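You operate a simulated robot arm through the tools that you are given. There is no shell and no other tool. Be economical: measure what you need, move in short steps, check, and stop when the job is done.

You are at the controls of a simulated two-armed robot. One attempt, no reset.

TASK
On the dryer top, fold the press cloth in half, so that its two long edges meet.
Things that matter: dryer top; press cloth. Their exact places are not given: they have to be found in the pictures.

Only the result counts: the job must be done as asked and must still hold three seconds after the hand-in. Knocking over, shifting, dropping, spilling or breaking anything else fails it. Flat cloth is picked up by pressing the open fingertips on it (5 to 10 N) and closing them slowly along it; thin cloth reads only 2 to 8 mm in the jaws.

THE ROBOT
Two 7-joint arms with two-finger parallel grippers on one trunk, on a base that drives. Base frame: it is fixed to the floor where the robot stands at the start and does not move with it; the origin is under the middle of the robot, x ahead of it, y to its left, z up; the surface under the hand at the start is at about z = 0.85. Units: m, degrees, N and s.
The left shoulder is at the start at [0.06, 0.143, 0.93], the right one opposite. With the tool pointing down near the work surface each hand reaches from about 0.32 to 0.72 m from the robot's upright axis, wherever it stands, measured 20 degrees to its own side. Places, roughly: dryer top [0.7, -0.2, 0.8]; press cloth [0.5, -0.1, 0.9]. Payload 1.57 kg a hand.
The tool frame of a hand sits at the grasp point between the pads (the TCP): z along the fingers, y along the line on which they close. The tips reach 0.03 m beyond it. Largest opening 0.11 m; finger width 0.024, thickness 0.012; the body of the gripper, 0.048 by 0.112 m, starts 0.078 m behind the TCP.
Orientation is that of the tool frame in the base frame, as [roll, pitch, yaw] about the fixed x, y, z axes, in that order (R = Rz(yaw) Ry(pitch) Rx(roll)). With the fingers straight down and closing along the base's y, the tool's x points along the base's -x, its y along +y and its z along -z.

THE INTERFACE
- The arms move only by the tool servo_tool. It takes "left_steps", "right_steps" or both (then of equal length, played together; a hand with none holds still); each is a list of rows, each a list of 7 numbers: the turn, a rotation vector about the tool's x, y, z in units of 60 degrees (1.0 is 60 degrees), then the shift along the tool's x, y, z in units of 300 mm (1.0 is 300 mm), then the opening in per cent of the stroke, from 0 (shut) to 100 (fully open). In form: [[ax, ay, az, dx, dy, dz, grip], ...]. A call has 1 to 20 rows; each row is the pose to reach, as a shift and turn from the pose commanded when the call began, along the tool's axes at that moment. A call with a number of a shift or a turn outside -1 to 1 is refused whole. Each row takes 0.2 s and may step no farther than 0.05 m and 8.6 degrees from the row before; otherwise, or with a gripper value out of range, the whole call is refused. A pose out of reach is approached as far as the arm can. The call stops where the force on the tool passes 40 N (or 10 N more than at its start, if that is more) or the arm is blocked; 0.2 s more then pass. Each finger travels about 0.045 m/s and halts on what it meets, pressing with about 41 N; the grip force reading is that of the motor and also rises with nothing between the fingers. The clock runs only during rows and for 0.2 s after the last one: add rows that repeat a pose to give the fingers time. It gives the time, the measured TCP pose, the force on the tool (base axes), the opening and the grip force at its end, in the units of the frame above (readings bear some noise), with the torque about the TCP (base axes, N m) and any sound that the robot's microphone picked up.
- Cameras (640 x 400 px; columns grow to the right, rows downward): "scene" is now at [0.0479, -0.0195, 1.54]; the picture's right is [-0.24, -0.97, 0.00], its down [-0.72, 0.18, -0.67] and it looks along [0.65, -0.16, -0.74] (base axes); focal length 271 px, centre (320, 200). "left" rides on the left gripper at [0.07, -0.016, -0.141] in its tool frame; the picture's right is [0.23, 0.97, 0.00], its down [-0.86, 0.20, -0.48] and it looks along [-0.47, 0.11, 0.88] (tool axes); focal length 222 px, centre (320, 200). "right" rides on the right gripper at [0.07, 0.016, -0.141] in its tool frame; the picture's right is [-0.23, 0.97, 0.00], its down [-0.86, -0.20, -0.48] and it looks along [-0.47, -0.11, 0.88] (tool axes); focal length 222 px, centre (320, 200).
- capture(camera): a new picture of that camera. The clock stands still meanwhile.
- lift_body(by): slides the trunk up (or, below 0, down) by that many m; the arms and the scene camera ride with it, the base frame stays. It gives what a move gives, with no picture.
- steer(legs): drives the robot by 1 to 6 legs, each [ahead, left, turn to the left] in m, m and degrees, along the robot's own axes; the way and the turn of a leg run together, so that a leg with both is an arc; at most 1.5 m and 180 degrees a leg. The arms and the cameras ride along, it lands a little off, and it stops where it bumps. It gives what a move gives.
- head_to(pan, tilt): turns the head with the scene camera to pan (to the left, within 86 degrees either way) and tilt (down, from -29 to 69), counted from straight ahead of the robot. It gives what a move gives.
- probe_pixels(camera, pixels): there is no depth. For up to 12 entries [column, row, z] of the newest picture of that camera ("zoom" is the newest enlarged one), the place [x, y] in the base frame at which the ray of that pixel passes the height z, good to about 0.003 m. The clock stands still meanwhile.
- enlarge(camera, box): a new picture of the part [left, top, right, bottom] of that camera's present view, enlarged. The clock stands still meanwhile.
- finish_job(): hands the job in; it is judged then, once.

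Work in short steps. Measure before you move; look again where a grasp or a placing could have gone wrong, and mend it. You have 80 turns and 58 pictures in all, those below and enlarged ones among them. Open the grippers and draw the arms clear of the work before you hand the job in, unless the task says otherwise; then end with one line.

The tools are called after "Request:" by a JSON object that holds its "fn" and its "kwargs". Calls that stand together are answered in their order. servo_tool: Moves the arms, as the interface text tells. Its arguments: {"type":"object","properties":{"left_steps":{"type":"array","items":{"type":"array","items":{"type":"number"}}},"right_steps":{"type":"array","items":{"type":"array","items":{"type":"number"}}}},"required":[]} The other tools are called the same way: lift_body (by) slides the trunk up or down; steer (legs) drives the base; head_to (pan, tilt) turns the head that bears the scene camera; capture (camera) takes a picture; probe_pixels (camera, pixels) gives the place at which the rays of pixels pass given heights; enlarge (camera, box) takes an enlarged picture of a part of a camera's view; finish_job () hands the job in.

At the start:

```text
clock: 0.0
left_position: [0.5233, 0.0997, 1.0869]
left_tool_rot: [180.0, 0.1, -179.9]
left_force: [0.7, -0.7, 0.7]
left_moment: [0.0, 0.02, 0.04]
left_finger_gap: 0.11
left_grasp_force: 0.0
right_position: [0.3607, -0.2868, 1.0769]
right_tool_rot: [-180.0, 0.0, -179.9]
right_force: [0.1, 0.0, 0.0]
right_moment: [0.03, -0.02, 0.0]
right_finger_gap: 0.1101
right_grasp_force: 0.1
trunk travel left (down, up): [-0.529, 0.061]
robot x, y, heading: [0.0003, -0.0013, 0.2]
head pan, tilt: [-14.0, 48.1]
```

scene: 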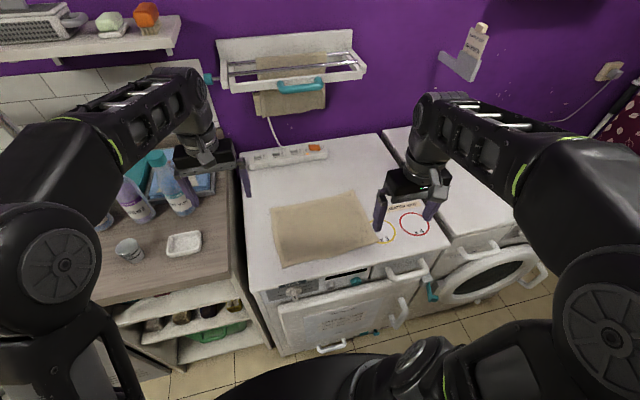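
right: 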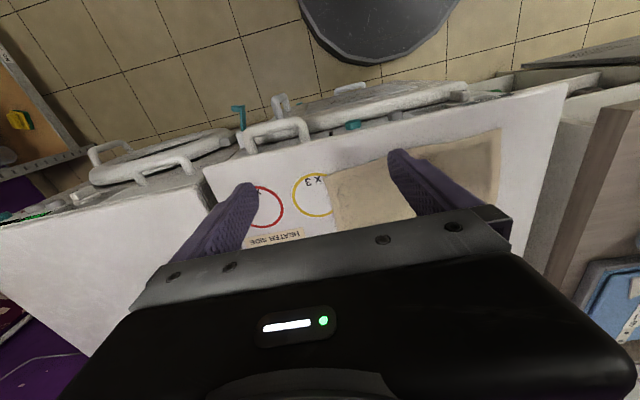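
left: 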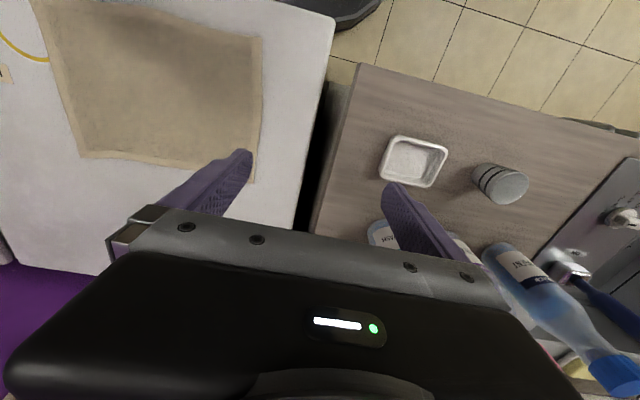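

The cloth shows with corners at about (270,208), (354,193), (381,243), (284,267) in the scene picture. I enlarge it and probe the corners.

Request:
{"fn": "enlarge", "kwargs": {"camera": "scene", "box": [230, 130, 470, 280]}}

Request:
{"fn": "probe_pixels", "kwargs": {"camera": "scene", "pixels": [[270, 208, 0.85], [354, 193, 0.85], [381, 243, 0.85], [284, 267, 0.85], [242, 150, 0.85], [252, 291, 0.85], [438, 255, 0.85], [378, 133, 0.85]]}}

```text
2.67 times, centred on (350, 205) of scene
```

zoom: 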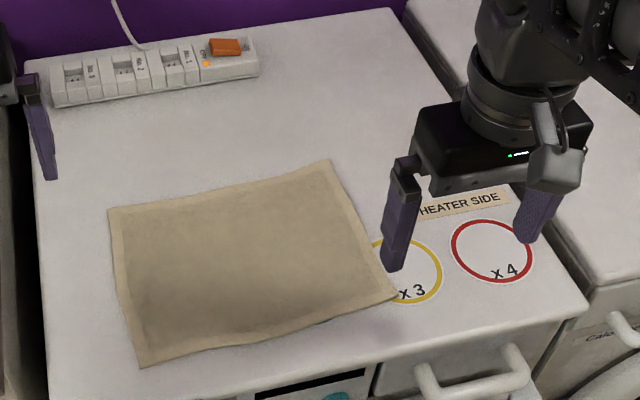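

```text
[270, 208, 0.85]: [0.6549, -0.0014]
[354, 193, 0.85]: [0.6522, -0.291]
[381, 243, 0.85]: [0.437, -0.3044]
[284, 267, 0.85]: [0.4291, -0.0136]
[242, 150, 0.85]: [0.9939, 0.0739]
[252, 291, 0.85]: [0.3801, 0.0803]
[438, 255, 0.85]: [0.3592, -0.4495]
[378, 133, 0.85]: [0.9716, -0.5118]
```

The cloth lies at about x 0.433–0.654, y -0.01 to -0.30, so the long edges run along y. I'll fold the far edge toward the robot with both hands. First I back off slightly and strafe right so that the cloth is straight ahead.

Request:
{"fn": "steer", "kwargs": {"legs": [[-0.05, 0, 0], [0, -0.145, 0]]}}

Request:
{"fn": "head_to", "kwargs": {"pan": 0, "tilt": 52}}

Request:
{"fn": "capture", "kwargs": {"camera": "scene"}}

```text
clock: 1.9
left_position: [0.4732, -0.0447, 1.0879]
left_tool_rot: [179.9, 0.2, -179.9]
left_force: [-0.6, -0.2, -0.2]
left_moment: [0.04, 0.0, 0.02]
left_finger_gap: 0.1099
left_grasp_force: 0.1
right_position: [0.312, -0.4324, 1.0766]
right_tool_rot: [179.9, 0.0, -179.9]
right_force: [0.1, -1.3, 0.0]
right_moment: [0.01, 0.01, 0.01]
right_finger_gap: 0.1101
right_grasp_force: 0.0
trunk travel left (down, up): [-0.529, 0.061]
robot x, y, heading: [-0.0487, -0.1461, 0.2]
head pan, tilt: [-14.0, 48.1]
```

```text
clock: 2.6
left_position: [0.4738, -0.0435, 1.0864]
left_tool_rot: [-180.0, 0.1, -179.9]
left_force: [-0.4, 0.1, -0.3]
left_moment: [-0.02, 0.01, -0.02]
left_finger_gap: 0.1098
left_grasp_force: 0.0
right_position: [0.3118, -0.4301, 1.0771]
right_tool_rot: [180.0, 0.1, -179.9]
right_force: [0.4, 0.1, -0.3]
right_moment: [-0.02, 0.01, 0.06]
right_finger_gap: 0.11
right_grasp_force: 0.0
trunk travel left (down, up): [-0.529, 0.061]
robot x, y, heading: [-0.0503, -0.144, 0.1]
head pan, tilt: [0.0, 52.0]
```

```text
53 pictures are left
```

scene: 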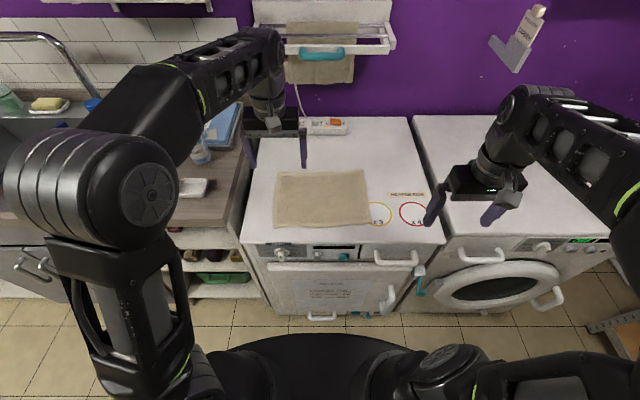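

The cloth is now straight ahead. I enlarge it for precise corners.

Request:
{"fn": "enlarge", "kwargs": {"camera": "scene", "box": [240, 150, 400, 250]}}

```text
4.00 times, centred on (320, 200) of scene
```

zoom: 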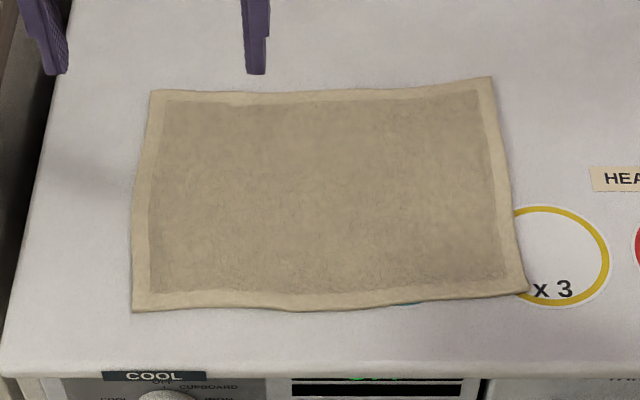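

Corners in the zoom: (152,90), (491,77), (527,292), (133,312). I probe them at 0.85.

Request:
{"fn": "probe_pixels", "kwargs": {"camera": "zoom", "pixels": [[152, 90, 0.85], [491, 77, 0.85], [527, 292, 0.85], [133, 312, 0.85], [320, 93, 0.85], [320, 310, 0.85], [5, 375, 0.85], [290, 378, 0.85]]}}

```text
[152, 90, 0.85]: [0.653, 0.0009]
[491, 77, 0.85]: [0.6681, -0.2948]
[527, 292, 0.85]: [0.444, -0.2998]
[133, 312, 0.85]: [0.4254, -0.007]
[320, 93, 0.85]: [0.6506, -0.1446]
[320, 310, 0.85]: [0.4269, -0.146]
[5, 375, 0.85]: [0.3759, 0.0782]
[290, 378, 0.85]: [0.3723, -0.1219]
```

Far edge: about (0.653, 0) to (0.668, -0.295). I bring both hands above the far corners: left to (0.643, -0.035), right toward (0.652, -0.262), keeping high.

Request:
{"fn": "servo_tool", "kwargs": {"left_steps": [[0, 0, 0, -0.08, 0.004, 0, 100], [0, 0, 0, -0.16, 0.008, 0, 80], [0, 0, 0, -0.24, 0.012, 0.05, 60], [0, 0, 0, -0.32, 0.016, 0.1, 40], [0, 0, 0, -0.4, 0.02, 0.15, 40], [0, 0, 0, -0.48, 0.025, 0.22, 40], [0, 0, 0, -0.567, 0.03, 0.3, 40], [0, 0, 0, -0.567, 0.03, 0.38, 40]], "right_steps": [[0, 0, 0, -0.12, 0.08, 0, 100], [0, 0, 0, -0.24, 0.16, 0, 80], [0, 0, 0, -0.36, 0.24, 0, 60], [0, 0, 0, -0.48, 0.32, 0, 40], [0, 0, 0, -0.6, 0.4, 0, 40], [0, 0, 0, -0.72, 0.48, 0, 40], [0, 0, 0, -0.84, 0.563, 0.05, 40], [0, 0, 0, -0.96, 0.563, 0.1, 40]]}}

```text
clock: 4.4
left_position: [0.5822, -0.0321, 1.0453]
left_tool_rot: [-179.0, 3.2, -178.8]
left_force: [0.2, 0.5, 1.1]
left_moment: [0.02, -0.08, 0.02]
left_finger_gap: 0.044
left_grasp_force: 0.1
left hand out of reach, approached as far as the arm can: row 2, 3, 4, 5, 6, 7, 8
right_position: [0.516, -0.2907, 1.0806]
right_tool_rot: [-179.9, 0.4, -179.8]
right_force: [-0.8, 0.2, -0.1]
right_moment: [-0.04, -0.06, 0.01]
right_finger_gap: 0.0439
right_grasp_force: 0.1
right hand out of reach, approached as far as the arm can: row 6, 7, 8
trunk travel left (down, up): [-0.529, 0.061]
robot x, y, heading: [-0.051, -0.1425, 0.0]
head pan, tilt: [0.0, 52.0]
```

Both hands hit their reach limit at this height (the left at x 0.582, z 1.045). Raising the trunk brings the shoulders nearer wrist height, so I do that, then see where the commanded poses sit with a zero-shift row.

Request:
{"fn": "lift_body", "kwargs": {"by": 0.058}}

Request:
{"fn": "servo_tool", "kwargs": {"left_steps": [[0, 0, 0, 0, 0, 0.1, 40], [0, 0, 0, 0, 0, 0.2, 40]], "right_steps": [[0, 0, 0, 0, 0, 0.1, 40], [0, 0, 0, 0, 0, 0.2, 40]]}}

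```text
clock: 5.4
left_position: [0.5853, -0.0348, 1.103]
left_tool_rot: [-179.1, 3.1, -179.0]
left_force: [-0.5, 0.2, 0.1]
left_moment: [0.02, 0.02, 0.04]
left_finger_gap: 0.0439
left_grasp_force: 0.0
right_position: [0.518, -0.2926, 1.1366]
right_tool_rot: [-179.9, 0.1, -180.0]
right_force: [0.3, -0.3, 0.4]
right_moment: [-0.02, 0.0, -0.04]
right_finger_gap: 0.0438
right_grasp_force: 0.1
trunk travel left (down, up): [-0.587, 0.003]
robot x, y, heading: [-0.0506, -0.1457, 0.1]
head pan, tilt: [0.0, 52.0]
```

```text
clock: 6.0
left_position: [0.5895, -0.0345, 1.0439]
left_tool_rot: [-179.0, 3.0, -179.0]
left_force: [-0.4, 0.0, 0.7]
left_moment: [-0.02, 0.04, -0.04]
left_finger_gap: 0.0441
left_grasp_force: 0.0
right_position: [0.5167, -0.2926, 1.0752]
right_tool_rot: [-180.0, 0.1, -179.9]
right_force: [-0.6, 0.8, -0.1]
right_moment: [-0.03, 0.02, -0.02]
right_finger_gap: 0.0439
right_grasp_force: 0.0
trunk travel left (down, up): [-0.587, 0.003]
robot x, y, heading: [-0.0509, -0.147, 0.2]
head pan, tilt: [0.0, 52.0]
```

Commanded poses follow the reached ones. I continue down and forward to z≈0.96 above the far corners.

Request:
{"fn": "servo_tool", "kwargs": {"left_steps": [[0, 0, 0, 0, 0, 0.07, 40], [0, 0, 0, 0, 0, 0.14, 40], [0, 0, 0, -0.05, 0, 0.21, 40], [0, 0, 0, -0.1, 0, 0.289, 40], [0, 0, 0, -0.163, 0, 0.289, 40]], "right_steps": [[0, 0, 0, 0, 0.03, 0.13, 40], [0, 0, 0, -0.08, 0.06, 0.26, 40], [0, 0, 0, -0.2, 0.1, 0.34, 40], [0, 0, 0, -0.32, 0.1, 0.383, 40], [0, 0, 0, -0.45, 0.1, 0.383, 40]]}}

Request:
{"fn": "capture", "kwargs": {"camera": "scene"}}

```text
clock: 7.2
left_position: [0.6407, -0.0366, 0.9578]
left_tool_rot: [-179.1, 2.9, -178.9]
left_force: [0.1, 0.2, -0.3]
left_moment: [0.01, 0.02, -0.01]
left_finger_gap: 0.0442
left_grasp_force: 0.1
right_position: [0.6427, -0.2643, 0.9604]
right_tool_rot: [-180.0, 0.1, -179.9]
right_force: [-0.3, 0.3, -0.4]
right_moment: [-0.02, -0.03, 0.03]
right_finger_gap: 0.044
right_grasp_force: 0.0
right hand out of reach, approached as far as the arm can: row 5
trunk travel left (down, up): [-0.587, 0.003]
robot x, y, heading: [-0.05, -0.1425, 0.1]
head pan, tilt: [0.0, 52.0]
```

```text
51 pictures are left
```

scene: 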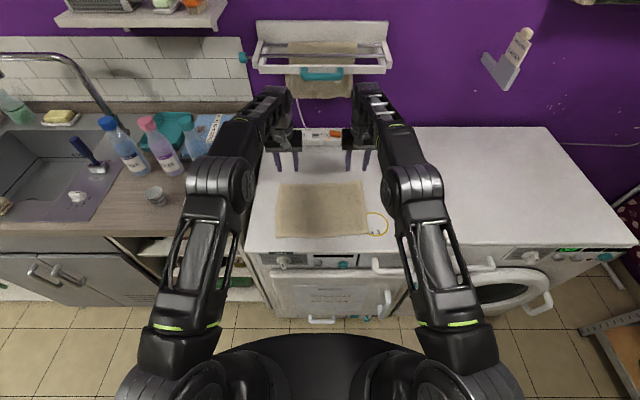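

Both hands are over the far edge. I lower to TCP z≈0.90 and nudge x, then look from the wrist cameras.

Request:
{"fn": "servo_tool", "kwargs": {"left_steps": [[0, 0, 0, 0, 0, 0.07, 40], [0, 0, 0, 0, 0.005, 0.14, 40], [0, 0, 0, 0, 0.005, 0.19, 40]], "right_steps": [[0, 0, 0, 0, 0, 0.1, 40], [0, 0, 0, -0.015, 0.005, 0.16, 40], [0, 0, 0, -0.03, 0.005, 0.2, 40]]}}

Request:
{"fn": "capture", "kwargs": {"camera": "left"}}

Request:
{"fn": "capture", "kwargs": {"camera": "right"}}

Request:
{"fn": "enlarge", "kwargs": {"camera": "scene", "box": [240, 130, 400, 230]}}

```text
clock: 8.0
left_position: [0.6435, -0.0357, 0.9001]
left_tool_rot: [-179.1, 3.0, -178.8]
left_force: [0.2, -0.1, 0.3]
left_moment: [0.02, 0.0, 0.04]
left_finger_gap: 0.0439
left_grasp_force: 0.1
right_position: [0.6505, -0.2624, 0.9023]
right_tool_rot: [-180.0, 0.2, -180.0]
right_force: [0.2, 0.3, 0.5]
right_moment: [0.02, 0.01, -0.03]
right_finger_gap: 0.0439
right_grasp_force: 0.0
trunk travel left (down, up): [-0.587, 0.003]
robot x, y, heading: [-0.0515, -0.1453, -0.1]
head pan, tilt: [0.0, 52.0]
```

```text
50 pictures are left
```

left: 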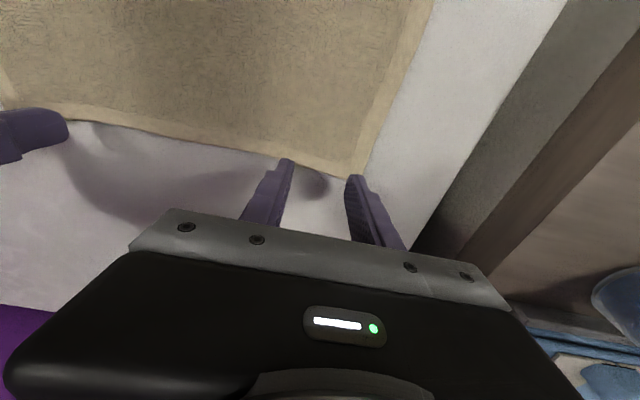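

```text
49 pictures are left
```

right: 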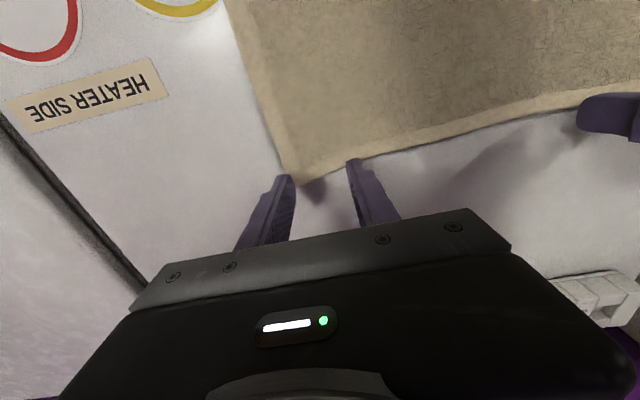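

```text
4.00 times, centred on (320, 180) of scene
```

zoom: 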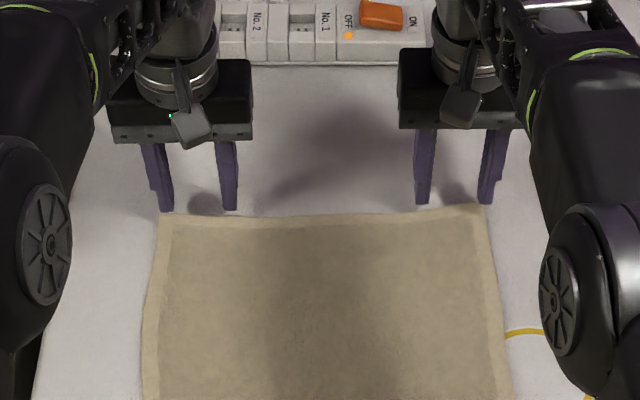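

From the wrist views the fingertips look at or just beyond the edge, though parallax counts. I probe the corners: left (351,177), edge (235,150); right (299,185), edge (352,162).

Request:
{"fn": "probe_pixels", "kwargs": {"camera": "left", "pixels": [[351, 177, 0.85], [351, 177, 0.86], [235, 150, 0.85], [290, 165, 0.85], [288, 160, 0.87]]}}

Request:
{"fn": "probe_pixels", "kwargs": {"camera": "right", "pixels": [[299, 185, 0.85], [299, 185, 0.86], [352, 168, 0.85], [420, 145, 0.85], [290, 176, 0.872]]}}

Request:
{"fn": "probe_pixels", "kwargs": {"camera": "zoom", "pixels": [[160, 213, 0.85], [230, 217, 0.85], [420, 210, 0.85], [484, 205, 0.85], [165, 210, 0.87], [230, 208, 0.87]]}}

```text
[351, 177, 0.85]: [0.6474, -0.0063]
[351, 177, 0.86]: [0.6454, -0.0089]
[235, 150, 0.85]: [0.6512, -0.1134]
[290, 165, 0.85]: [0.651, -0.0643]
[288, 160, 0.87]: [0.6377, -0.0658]
```

```text
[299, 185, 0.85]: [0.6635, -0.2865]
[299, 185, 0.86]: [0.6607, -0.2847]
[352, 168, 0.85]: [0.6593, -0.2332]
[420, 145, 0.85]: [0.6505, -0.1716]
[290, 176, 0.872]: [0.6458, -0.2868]
```

```text
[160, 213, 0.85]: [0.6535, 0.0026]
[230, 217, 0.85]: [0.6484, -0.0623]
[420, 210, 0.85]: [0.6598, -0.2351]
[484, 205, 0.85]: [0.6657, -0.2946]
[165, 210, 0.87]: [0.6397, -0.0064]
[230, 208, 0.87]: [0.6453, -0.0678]
```

Edges at the hands: left x≈0.650, right x≈0.660; corners at y≈-0.003 and -0.291. I shift slightly inward and lower to z≈0.884.

Request:
{"fn": "servo_tool", "kwargs": {"left_steps": [[0, 0, 0, 0.02, -0.014, 0, 40], [0, 0, 0, 0.02, -0.014, 0.03, 40], [0, 0, 0, 0.02, -0.014, 0.053, 40]], "right_steps": [[0, 0, 0, 0.008, 0.02, 0, 40], [0, 0, 0, 0.008, 0.02, 0.03, 40], [0, 0, 0, 0.008, 0.02, 0.06, 40]]}}

Request:
{"fn": "servo_tool", "kwargs": {"left_steps": [[0, 0, 0, 0, 0, 0.004, 40], [0, 0, 0, 0, 0, 0.008, 40]], "right_steps": [[0, 0, 0, 0, 0, 0.004, 40], [0, 0, 0, 0, 0, 0.008, 40]]}}

```text
clock: 8.8
left_position: [0.6383, -0.0394, 0.8855]
left_tool_rot: [-179.1, 3.1, -178.9]
left_force: [0.0, -0.5, 0.6]
left_moment: [-0.01, 0.02, -0.02]
left_finger_gap: 0.0442
left_grasp_force: 0.0
right_position: [0.6486, -0.2549, 0.8851]
right_tool_rot: [-180.0, 0.2, -179.8]
right_force: [-0.3, 0.9, 1.3]
right_moment: [-0.02, 0.01, 0.02]
right_finger_gap: 0.0442
right_grasp_force: 0.1
trunk travel left (down, up): [-0.587, 0.003]
robot x, y, heading: [-0.0495, -0.1452, 0.0]
head pan, tilt: [0.0, 52.0]
```

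```text
clock: 9.4
left_position: [0.6381, -0.0408, 0.8847]
left_tool_rot: [-179.1, 3.1, -179.0]
left_force: [-0.6, 0.0, 4.1]
left_moment: [0.05, 0.06, 0.03]
left_finger_gap: 0.0437
left_grasp_force: 0.0
right_position: [0.6492, -0.2558, 0.8836]
right_tool_rot: [-180.0, 0.3, -179.8]
right_force: [-0.7, -1.2, 7.1]
right_moment: [-0.05, 0.05, 0.0]
right_finger_gap: 0.044
right_grasp_force: 0.1
trunk travel left (down, up): [-0.587, 0.003]
robot x, y, heading: [-0.046, -0.1451, 0.3]
head pan, tilt: [0.0, 52.0]
```

Contact: left 4 N, right 7 N. I press the left slightly more and close both slowly.

Request:
{"fn": "servo_tool", "kwargs": {"left_steps": [[0, 0, 0, 0, 0, 0.004, 40], [0, 0, 0, 0, 0, 0.004, 37], [0, 0, 0, 0, 0, 0.004, 34], [0, 0, 0, 0, 0, 0.004, 31], [0, 0, 0, 0, 0, 0.004, 28], [0, 0, 0, 0, 0, 0.004, 25], [0, 0, 0, 0, 0, 0.004, 22], [0, 0, 0, 0, 0, 0.004, 19], [0, 0, 0, 0, 0, 0.004, 16], [0, 0, 0, 0, 0, 0.004, 13], [0, 0, 0, 0, 0, 0.004, 10], [0, 0, 0, 0, 0, 0.004, 7], [0, 0, 0, 0, 0, 0.004, 4], [0, 0, 0, 0, 0, 0.004, 2], [0, 0, 0, 0, 0, 0.004, 0], [0, 0, 0, 0, 0, 0.004, 0], [0, 0, 0, 0, 0, 0.004, 0]], "right_steps": [[0, 0, 0, 0, 0, 0, 40], [0, 0, 0, 0, 0, 0, 37], [0, 0, 0, 0, 0, 0, 34], [0, 0, 0, 0, 0, 0, 31], [0, 0, 0, 0, 0, 0, 28], [0, 0, 0, 0, 0, 0, 25], [0, 0, 0, 0, 0, 0, 22], [0, 0, 0, 0, 0, 0, 19], [0, 0, 0, 0, 0, 0, 16], [0, 0, 0, 0, 0, 0, 13], [0, 0, 0, 0, 0, 0, 10], [0, 0, 0, 0, 0, 0, 7], [0, 0, 0, 0, 0, 0, 4], [0, 0, 0, 0, 0, 0, 2], [0, 0, 0, 0, 0, 0, 0], [0, 0, 0, 0, 0, 0, 0], [0, 0, 0, 0, 0, 0, 0]]}}

Request:
{"fn": "enlarge", "kwargs": {"camera": "scene", "box": [240, 150, 400, 250]}}

```text
clock: 13.0
left_position: [0.6382, -0.0408, 0.8835]
left_tool_rot: [-179.0, 3.1, -178.8]
left_force: [0.2, -8.3, 12.2]
left_moment: [-0.21, 0.06, 0.09]
left_finger_gap: 0.0039
left_grasp_force: 24.6
right_position: [0.6478, -0.2557, 0.8824]
right_tool_rot: [179.8, 0.2, -179.9]
right_force: [-0.3, 8.1, 8.4]
right_moment: [0.2, 0.03, -0.04]
right_finger_gap: 0.0066
right_grasp_force: 26.4
trunk travel left (down, up): [-0.587, 0.003]
robot x, y, heading: [-0.0515, -0.1454, 0.1]
head pan, tilt: [0.0, 52.0]
```

```text
4.00 times, centred on (320, 200) of scene
```

zoom: 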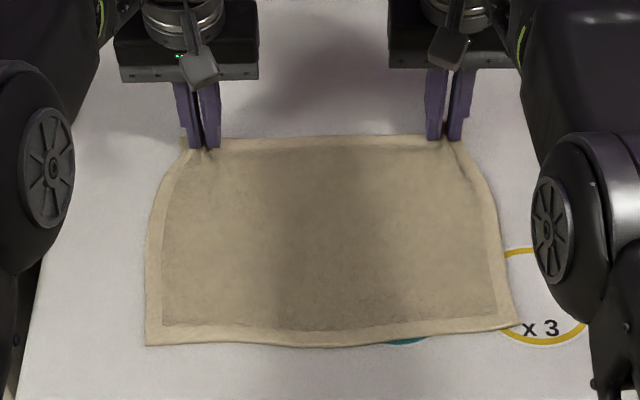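

Both grips hold cloth (3.9 and 6.6 mm) and the edge is gathered a little. I lift along the fold arc, tilting the hands forward so that the edge turns over.

Request:
{"fn": "servo_tool", "kwargs": {"left_steps": [[0, 0, 0, -0.0036, -0.007, -0.0667, 0], [0, -0.133, 0, 0.0163, -0.007, -0.117, 0], [0, -0.267, 0, 0.049, -0.007, -0.166, 0], [0, -0.4, 0, 0.0925, -0.007, -0.2045, 0], [0, -0.533, 0, 0.145, -0.007, -0.235, 0], [0, -0.667, 0, 0.211, -0.007, -0.2577, 0]], "right_steps": [[0, 0, 0, 0, 0.007, -0.0667, 0], [0, -0.133, 0, 0.0227, 0.007, -0.1157, 0], [0, -0.267, 0, 0.058, 0.007, -0.163, 0], [0, -0.4, 0, 0.103, 0.007, -0.199, 0], [0, -0.533, 0, 0.158, 0.007, -0.226, 0], [0, -0.667, 0, 0.225, 0.007, -0.246, 0]]}}

Request:
{"fn": "capture", "kwargs": {"camera": "scene"}}

```text
clock: 14.4
left_position: [0.5712, -0.0425, 0.9574]
left_tool_rot: [-178.6, 43.2, -178.0]
left_force: [-0.6, -3.8, 0.9]
left_moment: [-0.08, 0.0, -0.05]
left_finger_gap: 0.0032
left_grasp_force: 24.7
right_position: [0.5791, -0.2529, 0.9573]
right_tool_rot: [180.0, 40.3, -179.9]
right_force: [0.4, 4.2, 1.1]
right_moment: [0.1, 0.03, 0.07]
right_finger_gap: 0.0064
right_grasp_force: 25.7
trunk travel left (down, up): [-0.587, 0.003]
robot x, y, heading: [-0.0469, -0.1475, 0.0]
head pan, tilt: [0.0, 52.0]
```

```text
46 pictures are left
```

scene: 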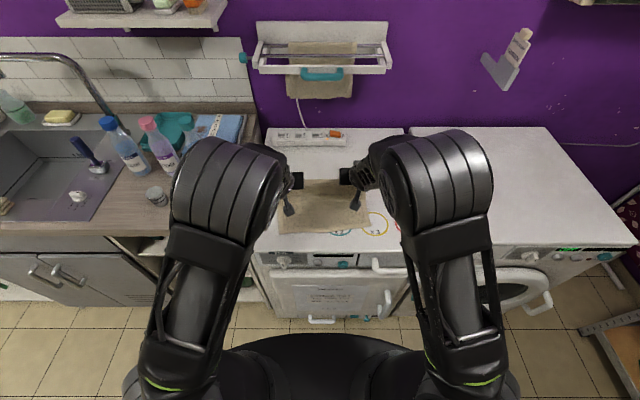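

The lift worked; both still hold and the tips are at about x 0.59, z 0.937. I drive back 0.10 m so the hands carry the cloth over the fold line and have room for more tilt.

Request:
{"fn": "steer", "kwargs": {"legs": [[-0.1, 0, 0]]}}

Request:
{"fn": "enlarge", "kwargs": {"camera": "scene", "box": [210, 110, 430, 250]}}

```text
clock: 15.6
left_position: [0.4733, -0.0429, 0.9563]
left_tool_rot: [-178.6, 43.0, -178.1]
left_force: [0.6, -4.0, 0.1]
left_moment: [-0.09, -0.03, -0.06]
left_finger_gap: 0.0036
left_grasp_force: 24.8
right_position: [0.4833, -0.255, 0.9563]
right_tool_rot: [-180.0, 40.2, -180.0]
right_force: [-0.2, 4.5, 0.4]
right_moment: [0.1, 0.03, 0.07]
right_finger_gap: 0.0062
right_grasp_force: 26.0
trunk travel left (down, up): [-0.587, 0.003]
robot x, y, heading: [-0.1465, -0.144, 0.0]
head pan, tilt: [0.0, 52.0]
```

```text
2.86 times, centred on (320, 180) of scene
```

zoom: 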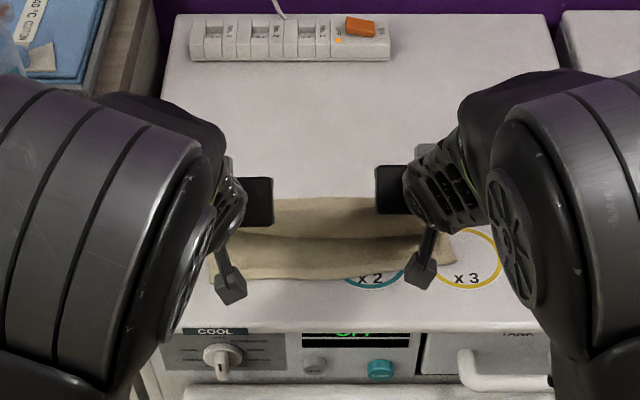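

The cloth is doubled over with the near edge visible at zoom (218,283)–(452,262). I check whether the near edge has shifted.

Request:
{"fn": "probe_pixels", "kwargs": {"camera": "zoom", "pixels": [[219, 283, 0.85], [320, 278, 0.85], [454, 262, 0.85]]}}

```text
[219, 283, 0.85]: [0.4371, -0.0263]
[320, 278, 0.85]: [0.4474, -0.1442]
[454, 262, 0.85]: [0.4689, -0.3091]
```

The near edge reads ~0.02 m farther than before; I verify against fixed landmarks: the dryer's front edge (zoom ~ (320,331)) and the rear power strip corner.

Request:
{"fn": "enlarge", "kwargs": {"camera": "scene", "box": [270, 165, 382, 235]}}

Request:
{"fn": "probe_pixels", "kwargs": {"camera": "zoom", "pixels": [[210, 335, 0.85], [320, 335, 0.85], [75, 200, 0.85], [300, 200, 0.85]]}}

```text
5.71 times, centred on (326, 200) of scene
```

zoom: 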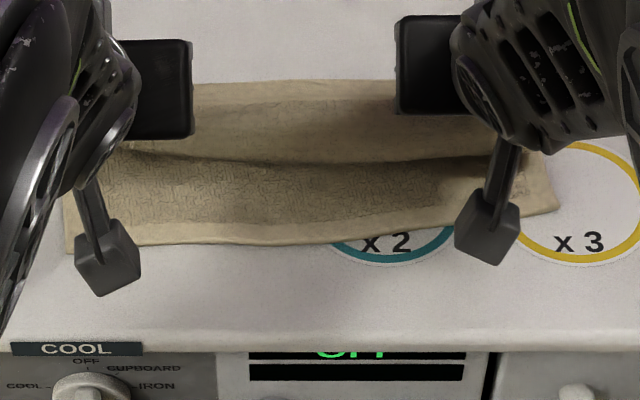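

```text
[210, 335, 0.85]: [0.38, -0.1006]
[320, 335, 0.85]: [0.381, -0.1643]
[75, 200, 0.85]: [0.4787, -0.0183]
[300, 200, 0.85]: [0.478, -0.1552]
```

Landmarks agree with earlier values, so the near edge really sits at x≈0.443 (left) to 0.470 (right), shifted about -0.01 in y. I aim the tips there: tilt to 70° and move to about 3 cm above the near edge.

Request:
{"fn": "servo_tool", "kwargs": {"left_steps": [[0, -0.11, 0, 0.059, -0.011, 0.003, 0], [0, -0.22, 0, 0.118, -0.022, 0.007, 0], [0, -0.33, 0, 0.176, -0.033, 0.01, 0], [0, -0.45, 0, 0.235, -0.043, 0.014, 0], [0, -0.45, 0, 0.235, -0.043, 0.014, 0]], "right_steps": [[0, -0.125, 0, 0.052, -0.011, 0.012, 0], [0, -0.25, 0, 0.104, -0.022, 0.024, 0], [0, -0.375, 0, 0.156, -0.033, 0.036, 0], [0, -0.5, 0, 0.208, -0.043, 0.047, 0], [0, -0.5, 0, 0.208, -0.043, 0.047, 0]]}}

Request:
{"fn": "enlarge", "kwargs": {"camera": "scene", "box": [230, 145, 406, 255]}}

```text
clock: 16.4
left_position: [0.4615, -0.0423, 0.9679]
left_tool_rot: [-154.8, 64.4, -151.8]
left_force: [0.3, -15.4, 0.1]
left_moment: [-0.25, -0.05, -0.43]
left_finger_gap: 0.0036
left_grasp_force: 24.4
right_position: [0.4757, -0.2631, 0.9754]
right_tool_rot: [159.1, 66.5, 158.5]
right_force: [-1.8, 14.1, -1.1]
right_moment: [0.21, 0.07, 0.44]
right_finger_gap: 0.0075
right_grasp_force: 26.0
trunk travel left (down, up): [-0.587, 0.003]
robot x, y, heading: [-0.1462, -0.1443, 0.0]
head pan, tilt: [0.0, 52.0]
stopped in row 4 (left hand): the arm was blocked; the commanded pose is now the measured one
```

```text
3.64 times, centred on (318, 200) of scene
```

zoom: 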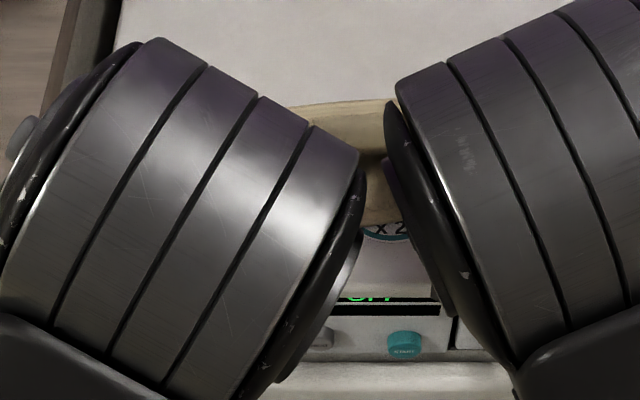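

The hands tilted to about 67°, but the big forearm links nearly touch each other (a thin gap near zoom (375,170)) and the arm was blocked. I swing the hands forward over the cloth and untwist, so that I can then back the base off and work with extended arms.

Request:
{"fn": "servo_tool", "kwargs": {"left_steps": [[0, 0.03, 0.05, -0.013, -0.01, 0.098, 0], [0, 0.058, 0.1, -0.026, -0.02, 0.195, 0], [0, 0.087, 0.147, -0.039, -0.03, 0.293, 0], [0, 0.116, 0.195, -0.052, -0.042, 0.391, 0], [0, 0.116, 0.195, -0.052, -0.042, 0.391, 0]], "right_steps": [[0.007, 0.033, -0.035, -0.007, -0.005, 0.097, 0], [0.014, 0.066, -0.07, -0.014, -0.01, 0.195, 0], [0.02, 0.1, -0.104, -0.02, -0.015, 0.292, 0], [0.027, 0.133, -0.138, -0.027, -0.02, 0.389, 0], [0.027, 0.133, -0.138, -0.027, -0.02, 0.389, 0]]}}

Request:
{"fn": "capture", "kwargs": {"camera": "scene"}}

```text
clock: 17.6
left_position: [0.5746, -0.0459, 0.9372]
left_tool_rot: [-179.9, 60.0, -179.8]
left_force: [0.7, -21.7, 0.4]
left_moment: [-0.48, -0.02, -0.55]
left_finger_gap: 0.0039
left_grasp_force: 24.8
right_position: [0.5835, -0.2705, 0.9383]
right_tool_rot: [-179.8, 60.1, -179.8]
right_force: [-1.3, 21.6, 0.5]
right_moment: [0.43, 0.0, 0.56]
right_finger_gap: 0.0075
right_grasp_force: 26.2
trunk travel left (down, up): [-0.587, 0.003]
robot x, y, heading: [-0.1468, -0.1457, 0.1]
head pan, tilt: [0.0, 52.0]
```

```text
42 pictures are left
```

scene: 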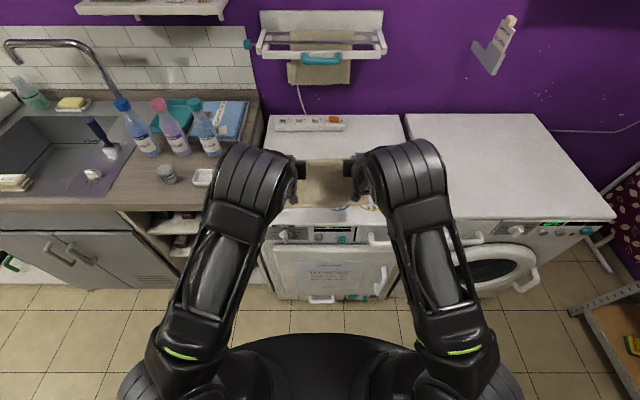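

Orientation is clean at 60° with both grips holding, but the cloth is stretched (22 N) between the hands. I bring the left hand 10 mm inward, then drive back 0.10.

Request:
{"fn": "servo_tool", "kwargs": {"left_steps": [[0, 0, 0, 0, -0.017, 0, 0], [0, 0, 0, 0, -0.034, 0, 0]]}}

Request:
{"fn": "steer", "kwargs": {"legs": [[-0.1, 0, 0]]}}

Request:
{"fn": "enlarge", "kwargs": {"camera": "scene", "box": [230, 110, 420, 229]}}

```text
clock: 18.2
left_position: [0.5749, -0.0532, 0.9375]
left_tool_rot: [179.9, 59.9, -179.7]
left_force: [0.8, -14.1, -0.4]
left_moment: [-0.39, 0.02, -0.32]
left_finger_gap: 0.0038
left_grasp_force: 24.6
right_position: [0.5851, -0.2739, 0.9381]
right_tool_rot: [-179.7, 59.9, -179.9]
right_force: [0.6, 14.7, -1.1]
right_moment: [0.27, 0.01, 0.41]
right_finger_gap: 0.0072
right_grasp_force: 25.9
trunk travel left (down, up): [-0.587, 0.003]
robot x, y, heading: [-0.1478, -0.1463, 0.2]
head pan, tilt: [0.0, 52.0]
```

```text
clock: 19.4
left_position: [0.4751, -0.0543, 0.9391]
left_tool_rot: [-179.9, 59.9, -179.6]
left_force: [-0.4, -12.4, 0.1]
left_moment: [-0.29, -0.04, -0.26]
left_finger_gap: 0.0039
left_grasp_force: 24.8
right_position: [0.4847, -0.2738, 0.9386]
right_tool_rot: [-179.7, 60.0, -179.8]
right_force: [-1.0, 11.6, -0.7]
right_moment: [0.24, 0.01, 0.32]
right_finger_gap: 0.007
right_grasp_force: 26.6
trunk travel left (down, up): [-0.587, 0.003]
robot x, y, heading: [-0.2455, -0.1449, 0.2]
head pan, tilt: [0.0, 52.0]
```

```text
3.36 times, centred on (325, 170) of scene
```

zoom: 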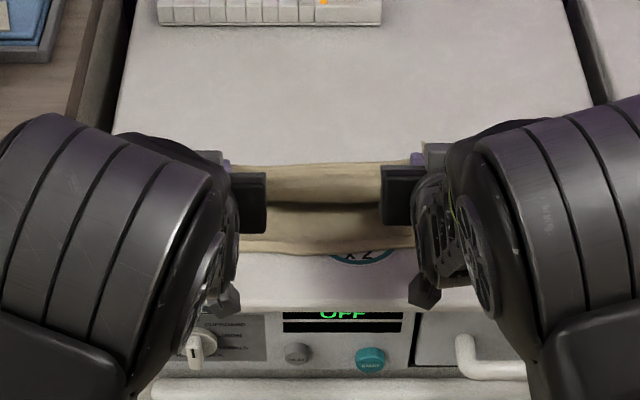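

I re-measure the near edge at zoom (250,250), (320,254), (405,249).

Request:
{"fn": "probe_pixels", "kwargs": {"camera": "zoom", "pixels": [[250, 250, 0.852], [320, 254, 0.852], [405, 249, 0.852], [320, 308, 0.852]]}}

```text
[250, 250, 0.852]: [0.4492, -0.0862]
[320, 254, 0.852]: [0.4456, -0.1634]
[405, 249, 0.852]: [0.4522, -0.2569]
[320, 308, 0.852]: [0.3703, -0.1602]
```

Near edge at the hands: x≈0.447 (left) and 0.456 (right). I lower the tips there with tilt 72°, stopping about 1 cm above the table.

Request:
{"fn": "servo_tool", "kwargs": {"left_steps": [[0, -0.06, 0, 0.055, -0.005, -0.005, 0], [0, -0.12, 0, 0.11, -0.01, -0.01, 0], [0, -0.18, 0, 0.165, -0.01, -0.015, 0], [0, -0.2, 0, 0.22, -0.01, -0.02, 0], [0, -0.2, 0, 0.245, -0.01, -0.023, 0]], "right_steps": [[0, -0.06, 0, 0.055, 0.005, -0.005, 0], [0, -0.12, 0, 0.11, 0.01, -0.011, 0], [0, -0.18, 0, 0.165, 0.01, -0.017, 0], [0, -0.2, 0, 0.22, 0.01, -0.022, 0], [0, -0.2, 0, 0.245, 0.01, -0.025, 0]]}}

Request:
{"fn": "enlarge", "kwargs": {"camera": "scene", "box": [230, 110, 420, 229]}}

Request:
{"fn": "capture", "kwargs": {"camera": "left"}}

```text
clock: 20.6
left_position: [0.4346, -0.0588, 0.8793]
left_tool_rot: [-179.9, 72.2, -179.6]
left_force: [1.4, -4.7, 6.0]
left_moment: [-0.12, -0.2, -0.14]
left_finger_gap: 0.0034
left_grasp_force: 25.0
right_position: [0.4419, -0.2704, 0.879]
right_tool_rot: [-179.5, 72.2, -179.4]
right_force: [0.8, 5.3, 4.8]
right_moment: [0.05, -0.11, 0.15]
right_finger_gap: 0.0064
right_grasp_force: 25.8
trunk travel left (down, up): [-0.587, 0.003]
robot x, y, heading: [-0.2474, -0.1442, -0.0]
head pan, tilt: [0.0, 52.0]
```

```text
3.36 times, centred on (325, 170) of scene
```

zoom: 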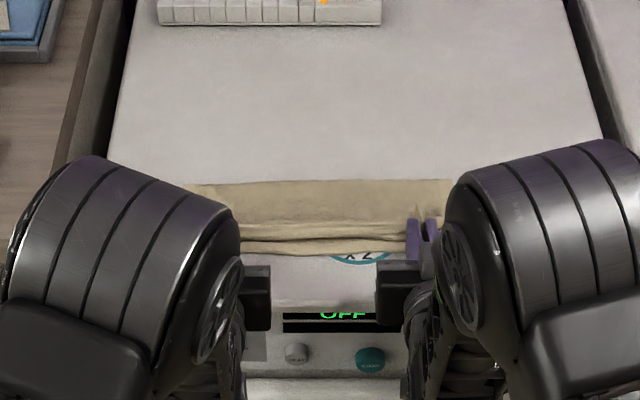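

```text
39 pictures are left
```

left: 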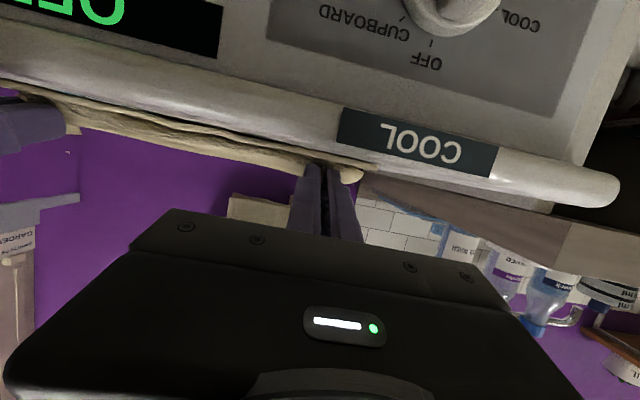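

The tips press lightly (5–6 N), the top layer comes to the near edge. I zoom on the layers before releasing.

Request:
{"fn": "enlarge", "kwargs": {"camera": "scene", "box": [282, 155, 372, 211]}}

Request:
{"fn": "enlarge", "kwargs": {"camera": "left", "box": [0, 60, 400, 260]}}

```text
7.11 times, centred on (327, 183) of scene
```

zoom: 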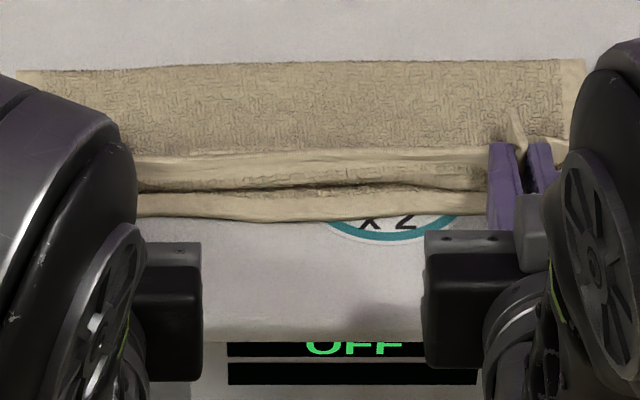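

```text
1.60 times, centred on (200, 160) of left
```

zoom: 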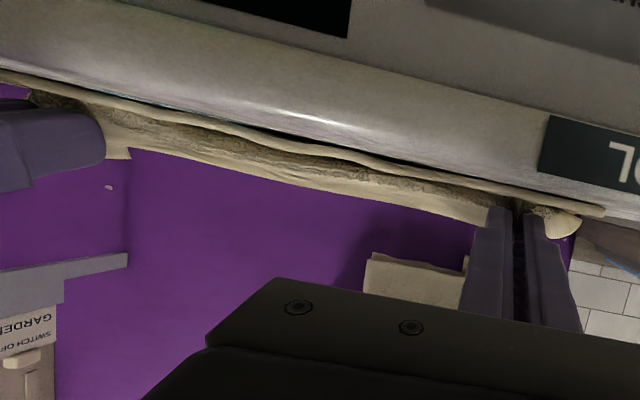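

I measure the bottom near edge (320,218), the curl front (320,187) and the upright flap's top (320,153).

Request:
{"fn": "enlarge", "kwargs": {"camera": "scene", "box": [282, 155, 372, 211]}}

Request:
{"fn": "probe_pixels", "kwargs": {"camera": "zoom", "pixels": [[320, 218, 0.852], [320, 187, 0.855], [320, 187, 0.865], [320, 153, 0.88], [200, 215, 0.852], [450, 213, 0.852], [300, 65, 0.855], [20, 72, 0.855], [580, 58, 0.855]]}}

```text
7.11 times, centred on (327, 183) of scene
```

zoom: 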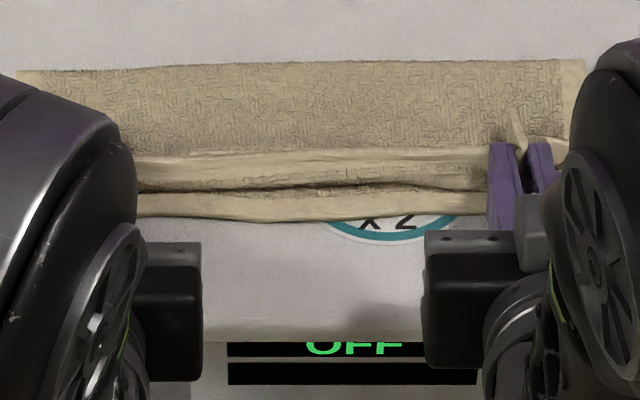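

```text
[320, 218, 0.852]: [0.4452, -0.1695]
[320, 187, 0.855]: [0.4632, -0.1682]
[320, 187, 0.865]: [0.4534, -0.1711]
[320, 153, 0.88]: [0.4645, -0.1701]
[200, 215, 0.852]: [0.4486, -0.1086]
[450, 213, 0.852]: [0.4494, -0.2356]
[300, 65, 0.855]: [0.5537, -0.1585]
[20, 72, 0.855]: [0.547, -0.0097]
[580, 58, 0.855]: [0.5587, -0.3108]
```

Fold line at x≈0.554, near edge ≈0.445: halves match. I tilt 12° more and draw 6 mm toward me so the standing flap leans outward, then open slightly.

Request:
{"fn": "servo_tool", "kwargs": {"left_steps": [[0, -0.1, 0, 0.013, 0, -0.009, 0], [0, -0.2, 0, 0.025, 0, -0.017, 0], [0, -0.2, 0, 0.025, 0, -0.017, 0]], "right_steps": [[0, -0.1, 0, 0.013, 0, -0.009, 0], [0, -0.2, 0, 0.025, 0, -0.017, 0], [0, -0.2, 0, 0.025, 0, -0.017, 0]]}}

Request:
{"fn": "enlarge", "kwargs": {"camera": "scene", "box": [270, 150, 382, 220]}}

```text
clock: 21.4
left_position: [0.4258, -0.0583, 0.8721]
left_tool_rot: [179.9, 84.2, -179.9]
left_force: [-0.2, -3.8, 6.1]
left_moment: [-0.08, -0.21, -0.12]
left_finger_gap: 0.0036
left_grasp_force: 24.6
right_position: [0.4349, -0.2709, 0.8731]
right_tool_rot: [-178.2, 84.0, -178.3]
right_force: [0.6, 4.2, 5.4]
right_moment: [0.03, -0.13, 0.14]
right_finger_gap: 0.006
right_grasp_force: 25.9
trunk travel left (down, up): [-0.587, 0.003]
robot x, y, heading: [-0.2452, -0.1434, 0.3]
head pan, tilt: [0.0, 52.0]
```

```text
5.71 times, centred on (326, 185) of scene
```

zoom: 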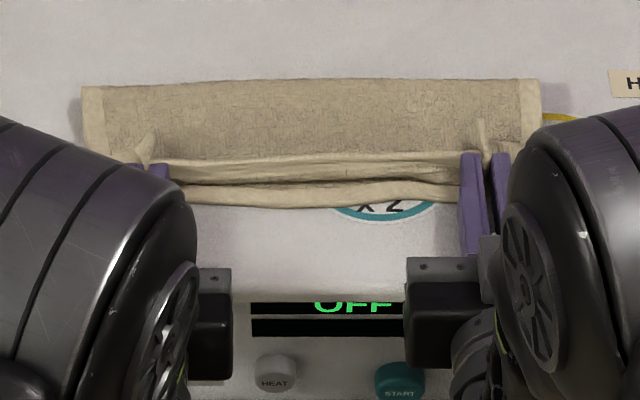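

The edge flap now stands up and leans toward me. I open the fingers slowly to release.

Request:
{"fn": "servo_tool", "kwargs": {"left_steps": [[0, 0, 0, 0, 0, 0, 4], [0, 0, 0, 0, 0, 0, 8], [0, 0, 0, 0, 0, 0, 12], [0, 0, 0, 0, 0, 0, 16], [0, 0, 0, 0, 0, 0, 20], [0, 0, 0, 0, 0, 0, 20], [0, 0, 0, 0, 0, 0, 20]], "right_steps": [[0, 0, 0, 0, 0, 0, 4], [0, 0, 0, 0, 0, 0, 8], [0, 0, 0, 0, 0, 0, 12], [0, 0, 0, 0, 0, 0, 16], [0, 0, 0, 0, 0, 0, 20], [0, 0, 0, 0, 0, 0, 20], [0, 0, 0, 0, 0, 0, 20]]}}

Request:
{"fn": "enlarge", "kwargs": {"camera": "scene", "box": [270, 150, 382, 220]}}

```text
clock: 22.9
left_position: [0.4264, -0.0585, 0.8716]
left_tool_rot: [179.9, 84.0, -179.7]
left_force: [-0.1, 0.1, -0.2]
left_moment: [-0.01, 0.05, -0.01]
left_finger_gap: 0.0219
left_grasp_force: 0.0
right_position: [0.435, -0.2701, 0.8721]
right_tool_rot: [-178.2, 84.0, -178.4]
right_force: [1.4, -0.8, 2.4]
right_moment: [-0.04, -0.09, -0.01]
right_finger_gap: 0.0212
right_grasp_force: 0.1
trunk travel left (down, up): [-0.587, 0.003]
robot x, y, heading: [-0.2473, -0.1454, -0.0]
head pan, tilt: [0.0, 52.0]
```

```text
5.71 times, centred on (326, 185) of scene
```

zoom: 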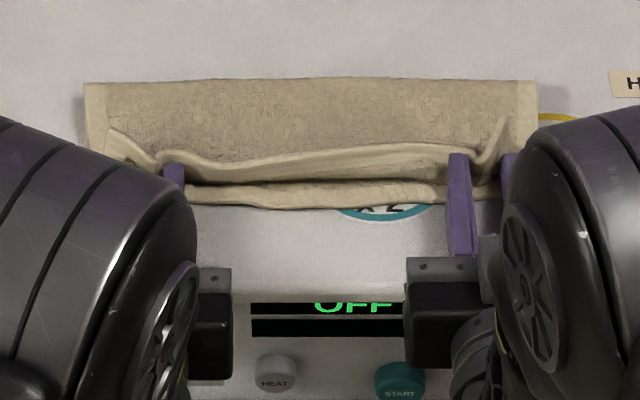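

Released; the corners stand up. I withdraw both hands straight back 9 cm and look.

Request:
{"fn": "servo_tool", "kwargs": {"left_steps": [[0, 0, 0, 0, 0, -0.07, 20], [0, 0, 0, 0, 0, -0.15, 20], [0, 0, 0, 0, 0, -0.23, 20], [0, 0, 0, 0, 0, -0.3, 20]], "right_steps": [[0, 0, 0, 0, 0, -0.07, 20], [0, 0, 0, 0, 0, -0.15, 20], [0, 0, 0, 0, 0, -0.23, 20], [0, 0, 0, 0, 0, -0.3, 20]]}}

Request:
{"fn": "enlarge", "kwargs": {"camera": "scene", "box": [246, 140, 406, 240]}}

```text
clock: 24.0
left_position: [0.3312, 0.0333, 0.8512]
left_tool_rot: [175.9, 80.5, -173.9]
left_force: [0.4, -0.5, 0.4]
left_moment: [-0.01, 0.01, 0.03]
left_finger_gap: 0.0223
left_grasp_force: 0.1
right_position: [0.3374, -0.3694, 0.8558]
right_tool_rot: [177.1, 80.9, 165.8]
right_force: [0.6, -0.1, -0.7]
right_moment: [-0.01, 0.01, 0.01]
right_finger_gap: 0.022
right_grasp_force: 0.0
trunk travel left (down, up): [-0.587, 0.003]
robot x, y, heading: [-0.2484, -0.1444, 0.2]
head pan, tilt: [0.0, 52.0]
stopped in row 4 (right hand): the arm was blocked; the commanded pose is now the measured one
```

```text
4.00 times, centred on (326, 190) of scene
```

zoom: 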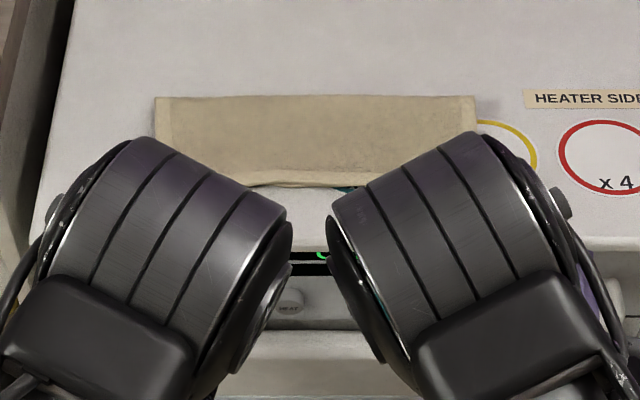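

The flap fell outward; the cloth looks folded. The forearms nudged each other while retreating and the hands sit just in front of the dryer, forces ~0; I drive straight back to clear and look.

Request:
{"fn": "steer", "kwargs": {"legs": [[-0.15, 0, 0]]}}

Request:
{"fn": "head_to", "kwargs": {"pan": 0, "tilt": 42}}

Request:
{"fn": "capture", "kwargs": {"camera": "scene"}}

```text
clock: 25.4
left_position: [0.1758, 0.0351, 0.8484]
left_tool_rot: [176.3, 80.5, -173.3]
left_force: [-0.1, 0.3, 0.0]
left_moment: [-0.02, 0.01, 0.02]
left_finger_gap: 0.0222
left_grasp_force: 0.0
right_position: [0.1812, -0.3682, 0.8568]
right_tool_rot: [177.6, 81.0, 166.4]
right_force: [0.1, 0.0, -0.1]
right_moment: [0.03, -0.01, 0.02]
right_finger_gap: 0.0222
right_grasp_force: 0.1
trunk travel left (down, up): [-0.587, 0.003]
robot x, y, heading: [-0.4021, -0.1427, 0.2]
head pan, tilt: [0.0, 52.0]
```

```text
clock: 26.1
left_position: [0.1765, 0.0338, 0.848]
left_tool_rot: [176.1, 80.4, -173.4]
left_force: [-0.1, 0.0, 0.4]
left_moment: [0.0, -0.01, -0.01]
left_finger_gap: 0.022
left_grasp_force: 0.0
right_position: [0.1826, -0.3684, 0.8561]
right_tool_rot: [177.6, 81.1, 166.3]
right_force: [-0.3, -0.3, -1.4]
right_moment: [0.01, 0.02, 0.01]
right_finger_gap: 0.0218
right_grasp_force: 0.0
trunk travel left (down, up): [-0.587, 0.003]
robot x, y, heading: [-0.401, -0.1436, 0.2]
head pan, tilt: [0.0, 42.0]
```

```text
32 pictures are left
```

scene: 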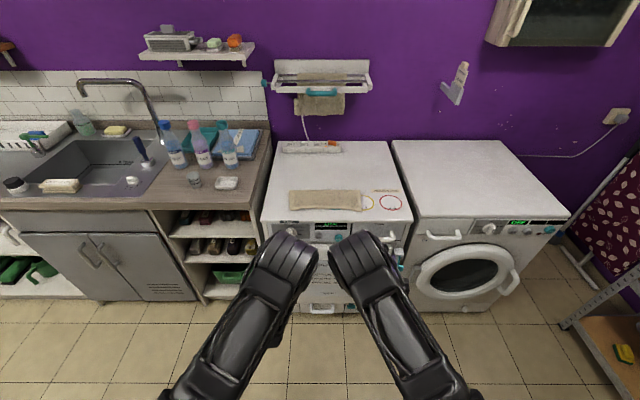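

The cloth is now unobstructed; I zoom in closely.

Request:
{"fn": "enlarge", "kwargs": {"camera": "scene", "box": [280, 175, 376, 235]}}

Request:
{"fn": "capture", "kwargs": {"camera": "left"}}

```text
6.67 times, centred on (328, 205) of scene
```

zoom: 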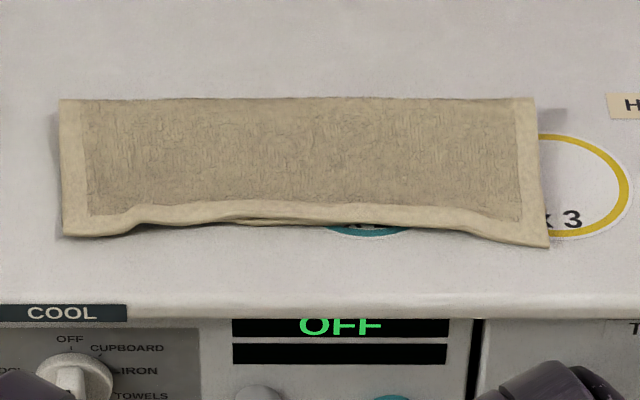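

```text
30 pictures are left
```

left: 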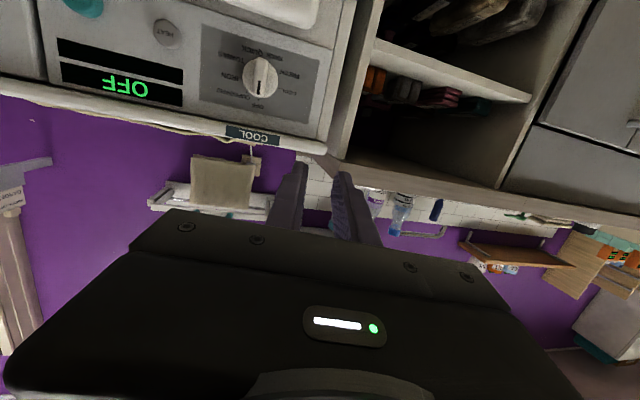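

The fold looks very clean. I measure the top layer's near corners and fold line to judge the overlap.

Request:
{"fn": "probe_pixels", "kwargs": {"camera": "zoom", "pixels": [[66, 236, 0.855], [548, 246, 0.855], [260, 223, 0.853], [400, 228, 0.853], [60, 99, 0.856], [536, 98, 0.856], [300, 97, 0.856], [260, 304, 0.852]]}}

Request:
{"fn": "enlarge", "kwargs": {"camera": "scene", "box": [285, 198, 333, 228]}}

Request:
{"fn": "enlarge", "kwargs": {"camera": "scene", "box": [325, 198, 373, 228]}}

```text
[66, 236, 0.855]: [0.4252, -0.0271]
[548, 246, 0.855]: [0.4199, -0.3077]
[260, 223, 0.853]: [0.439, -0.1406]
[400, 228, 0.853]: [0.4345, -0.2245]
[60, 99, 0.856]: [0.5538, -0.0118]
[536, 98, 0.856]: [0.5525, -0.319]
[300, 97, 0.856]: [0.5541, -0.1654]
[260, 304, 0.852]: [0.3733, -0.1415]
```

```text
13.33 times, centred on (309, 213) of scene
```

zoom: 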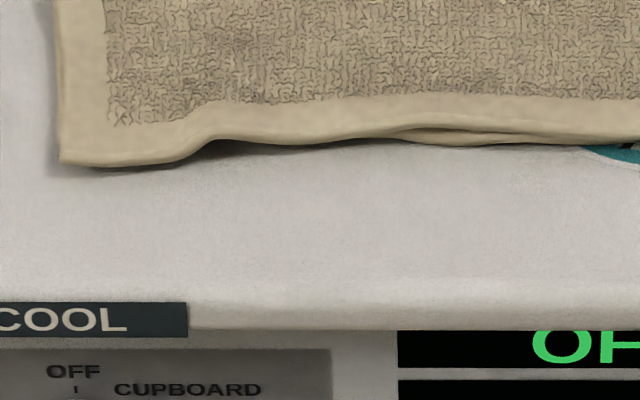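

```text
13.33 times, centred on (349, 213) of scene
```

zoom: 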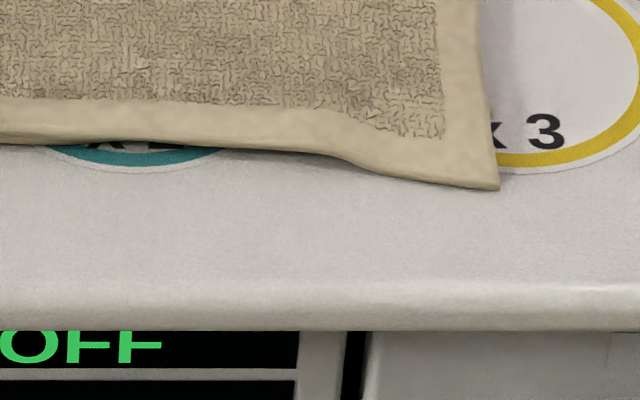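

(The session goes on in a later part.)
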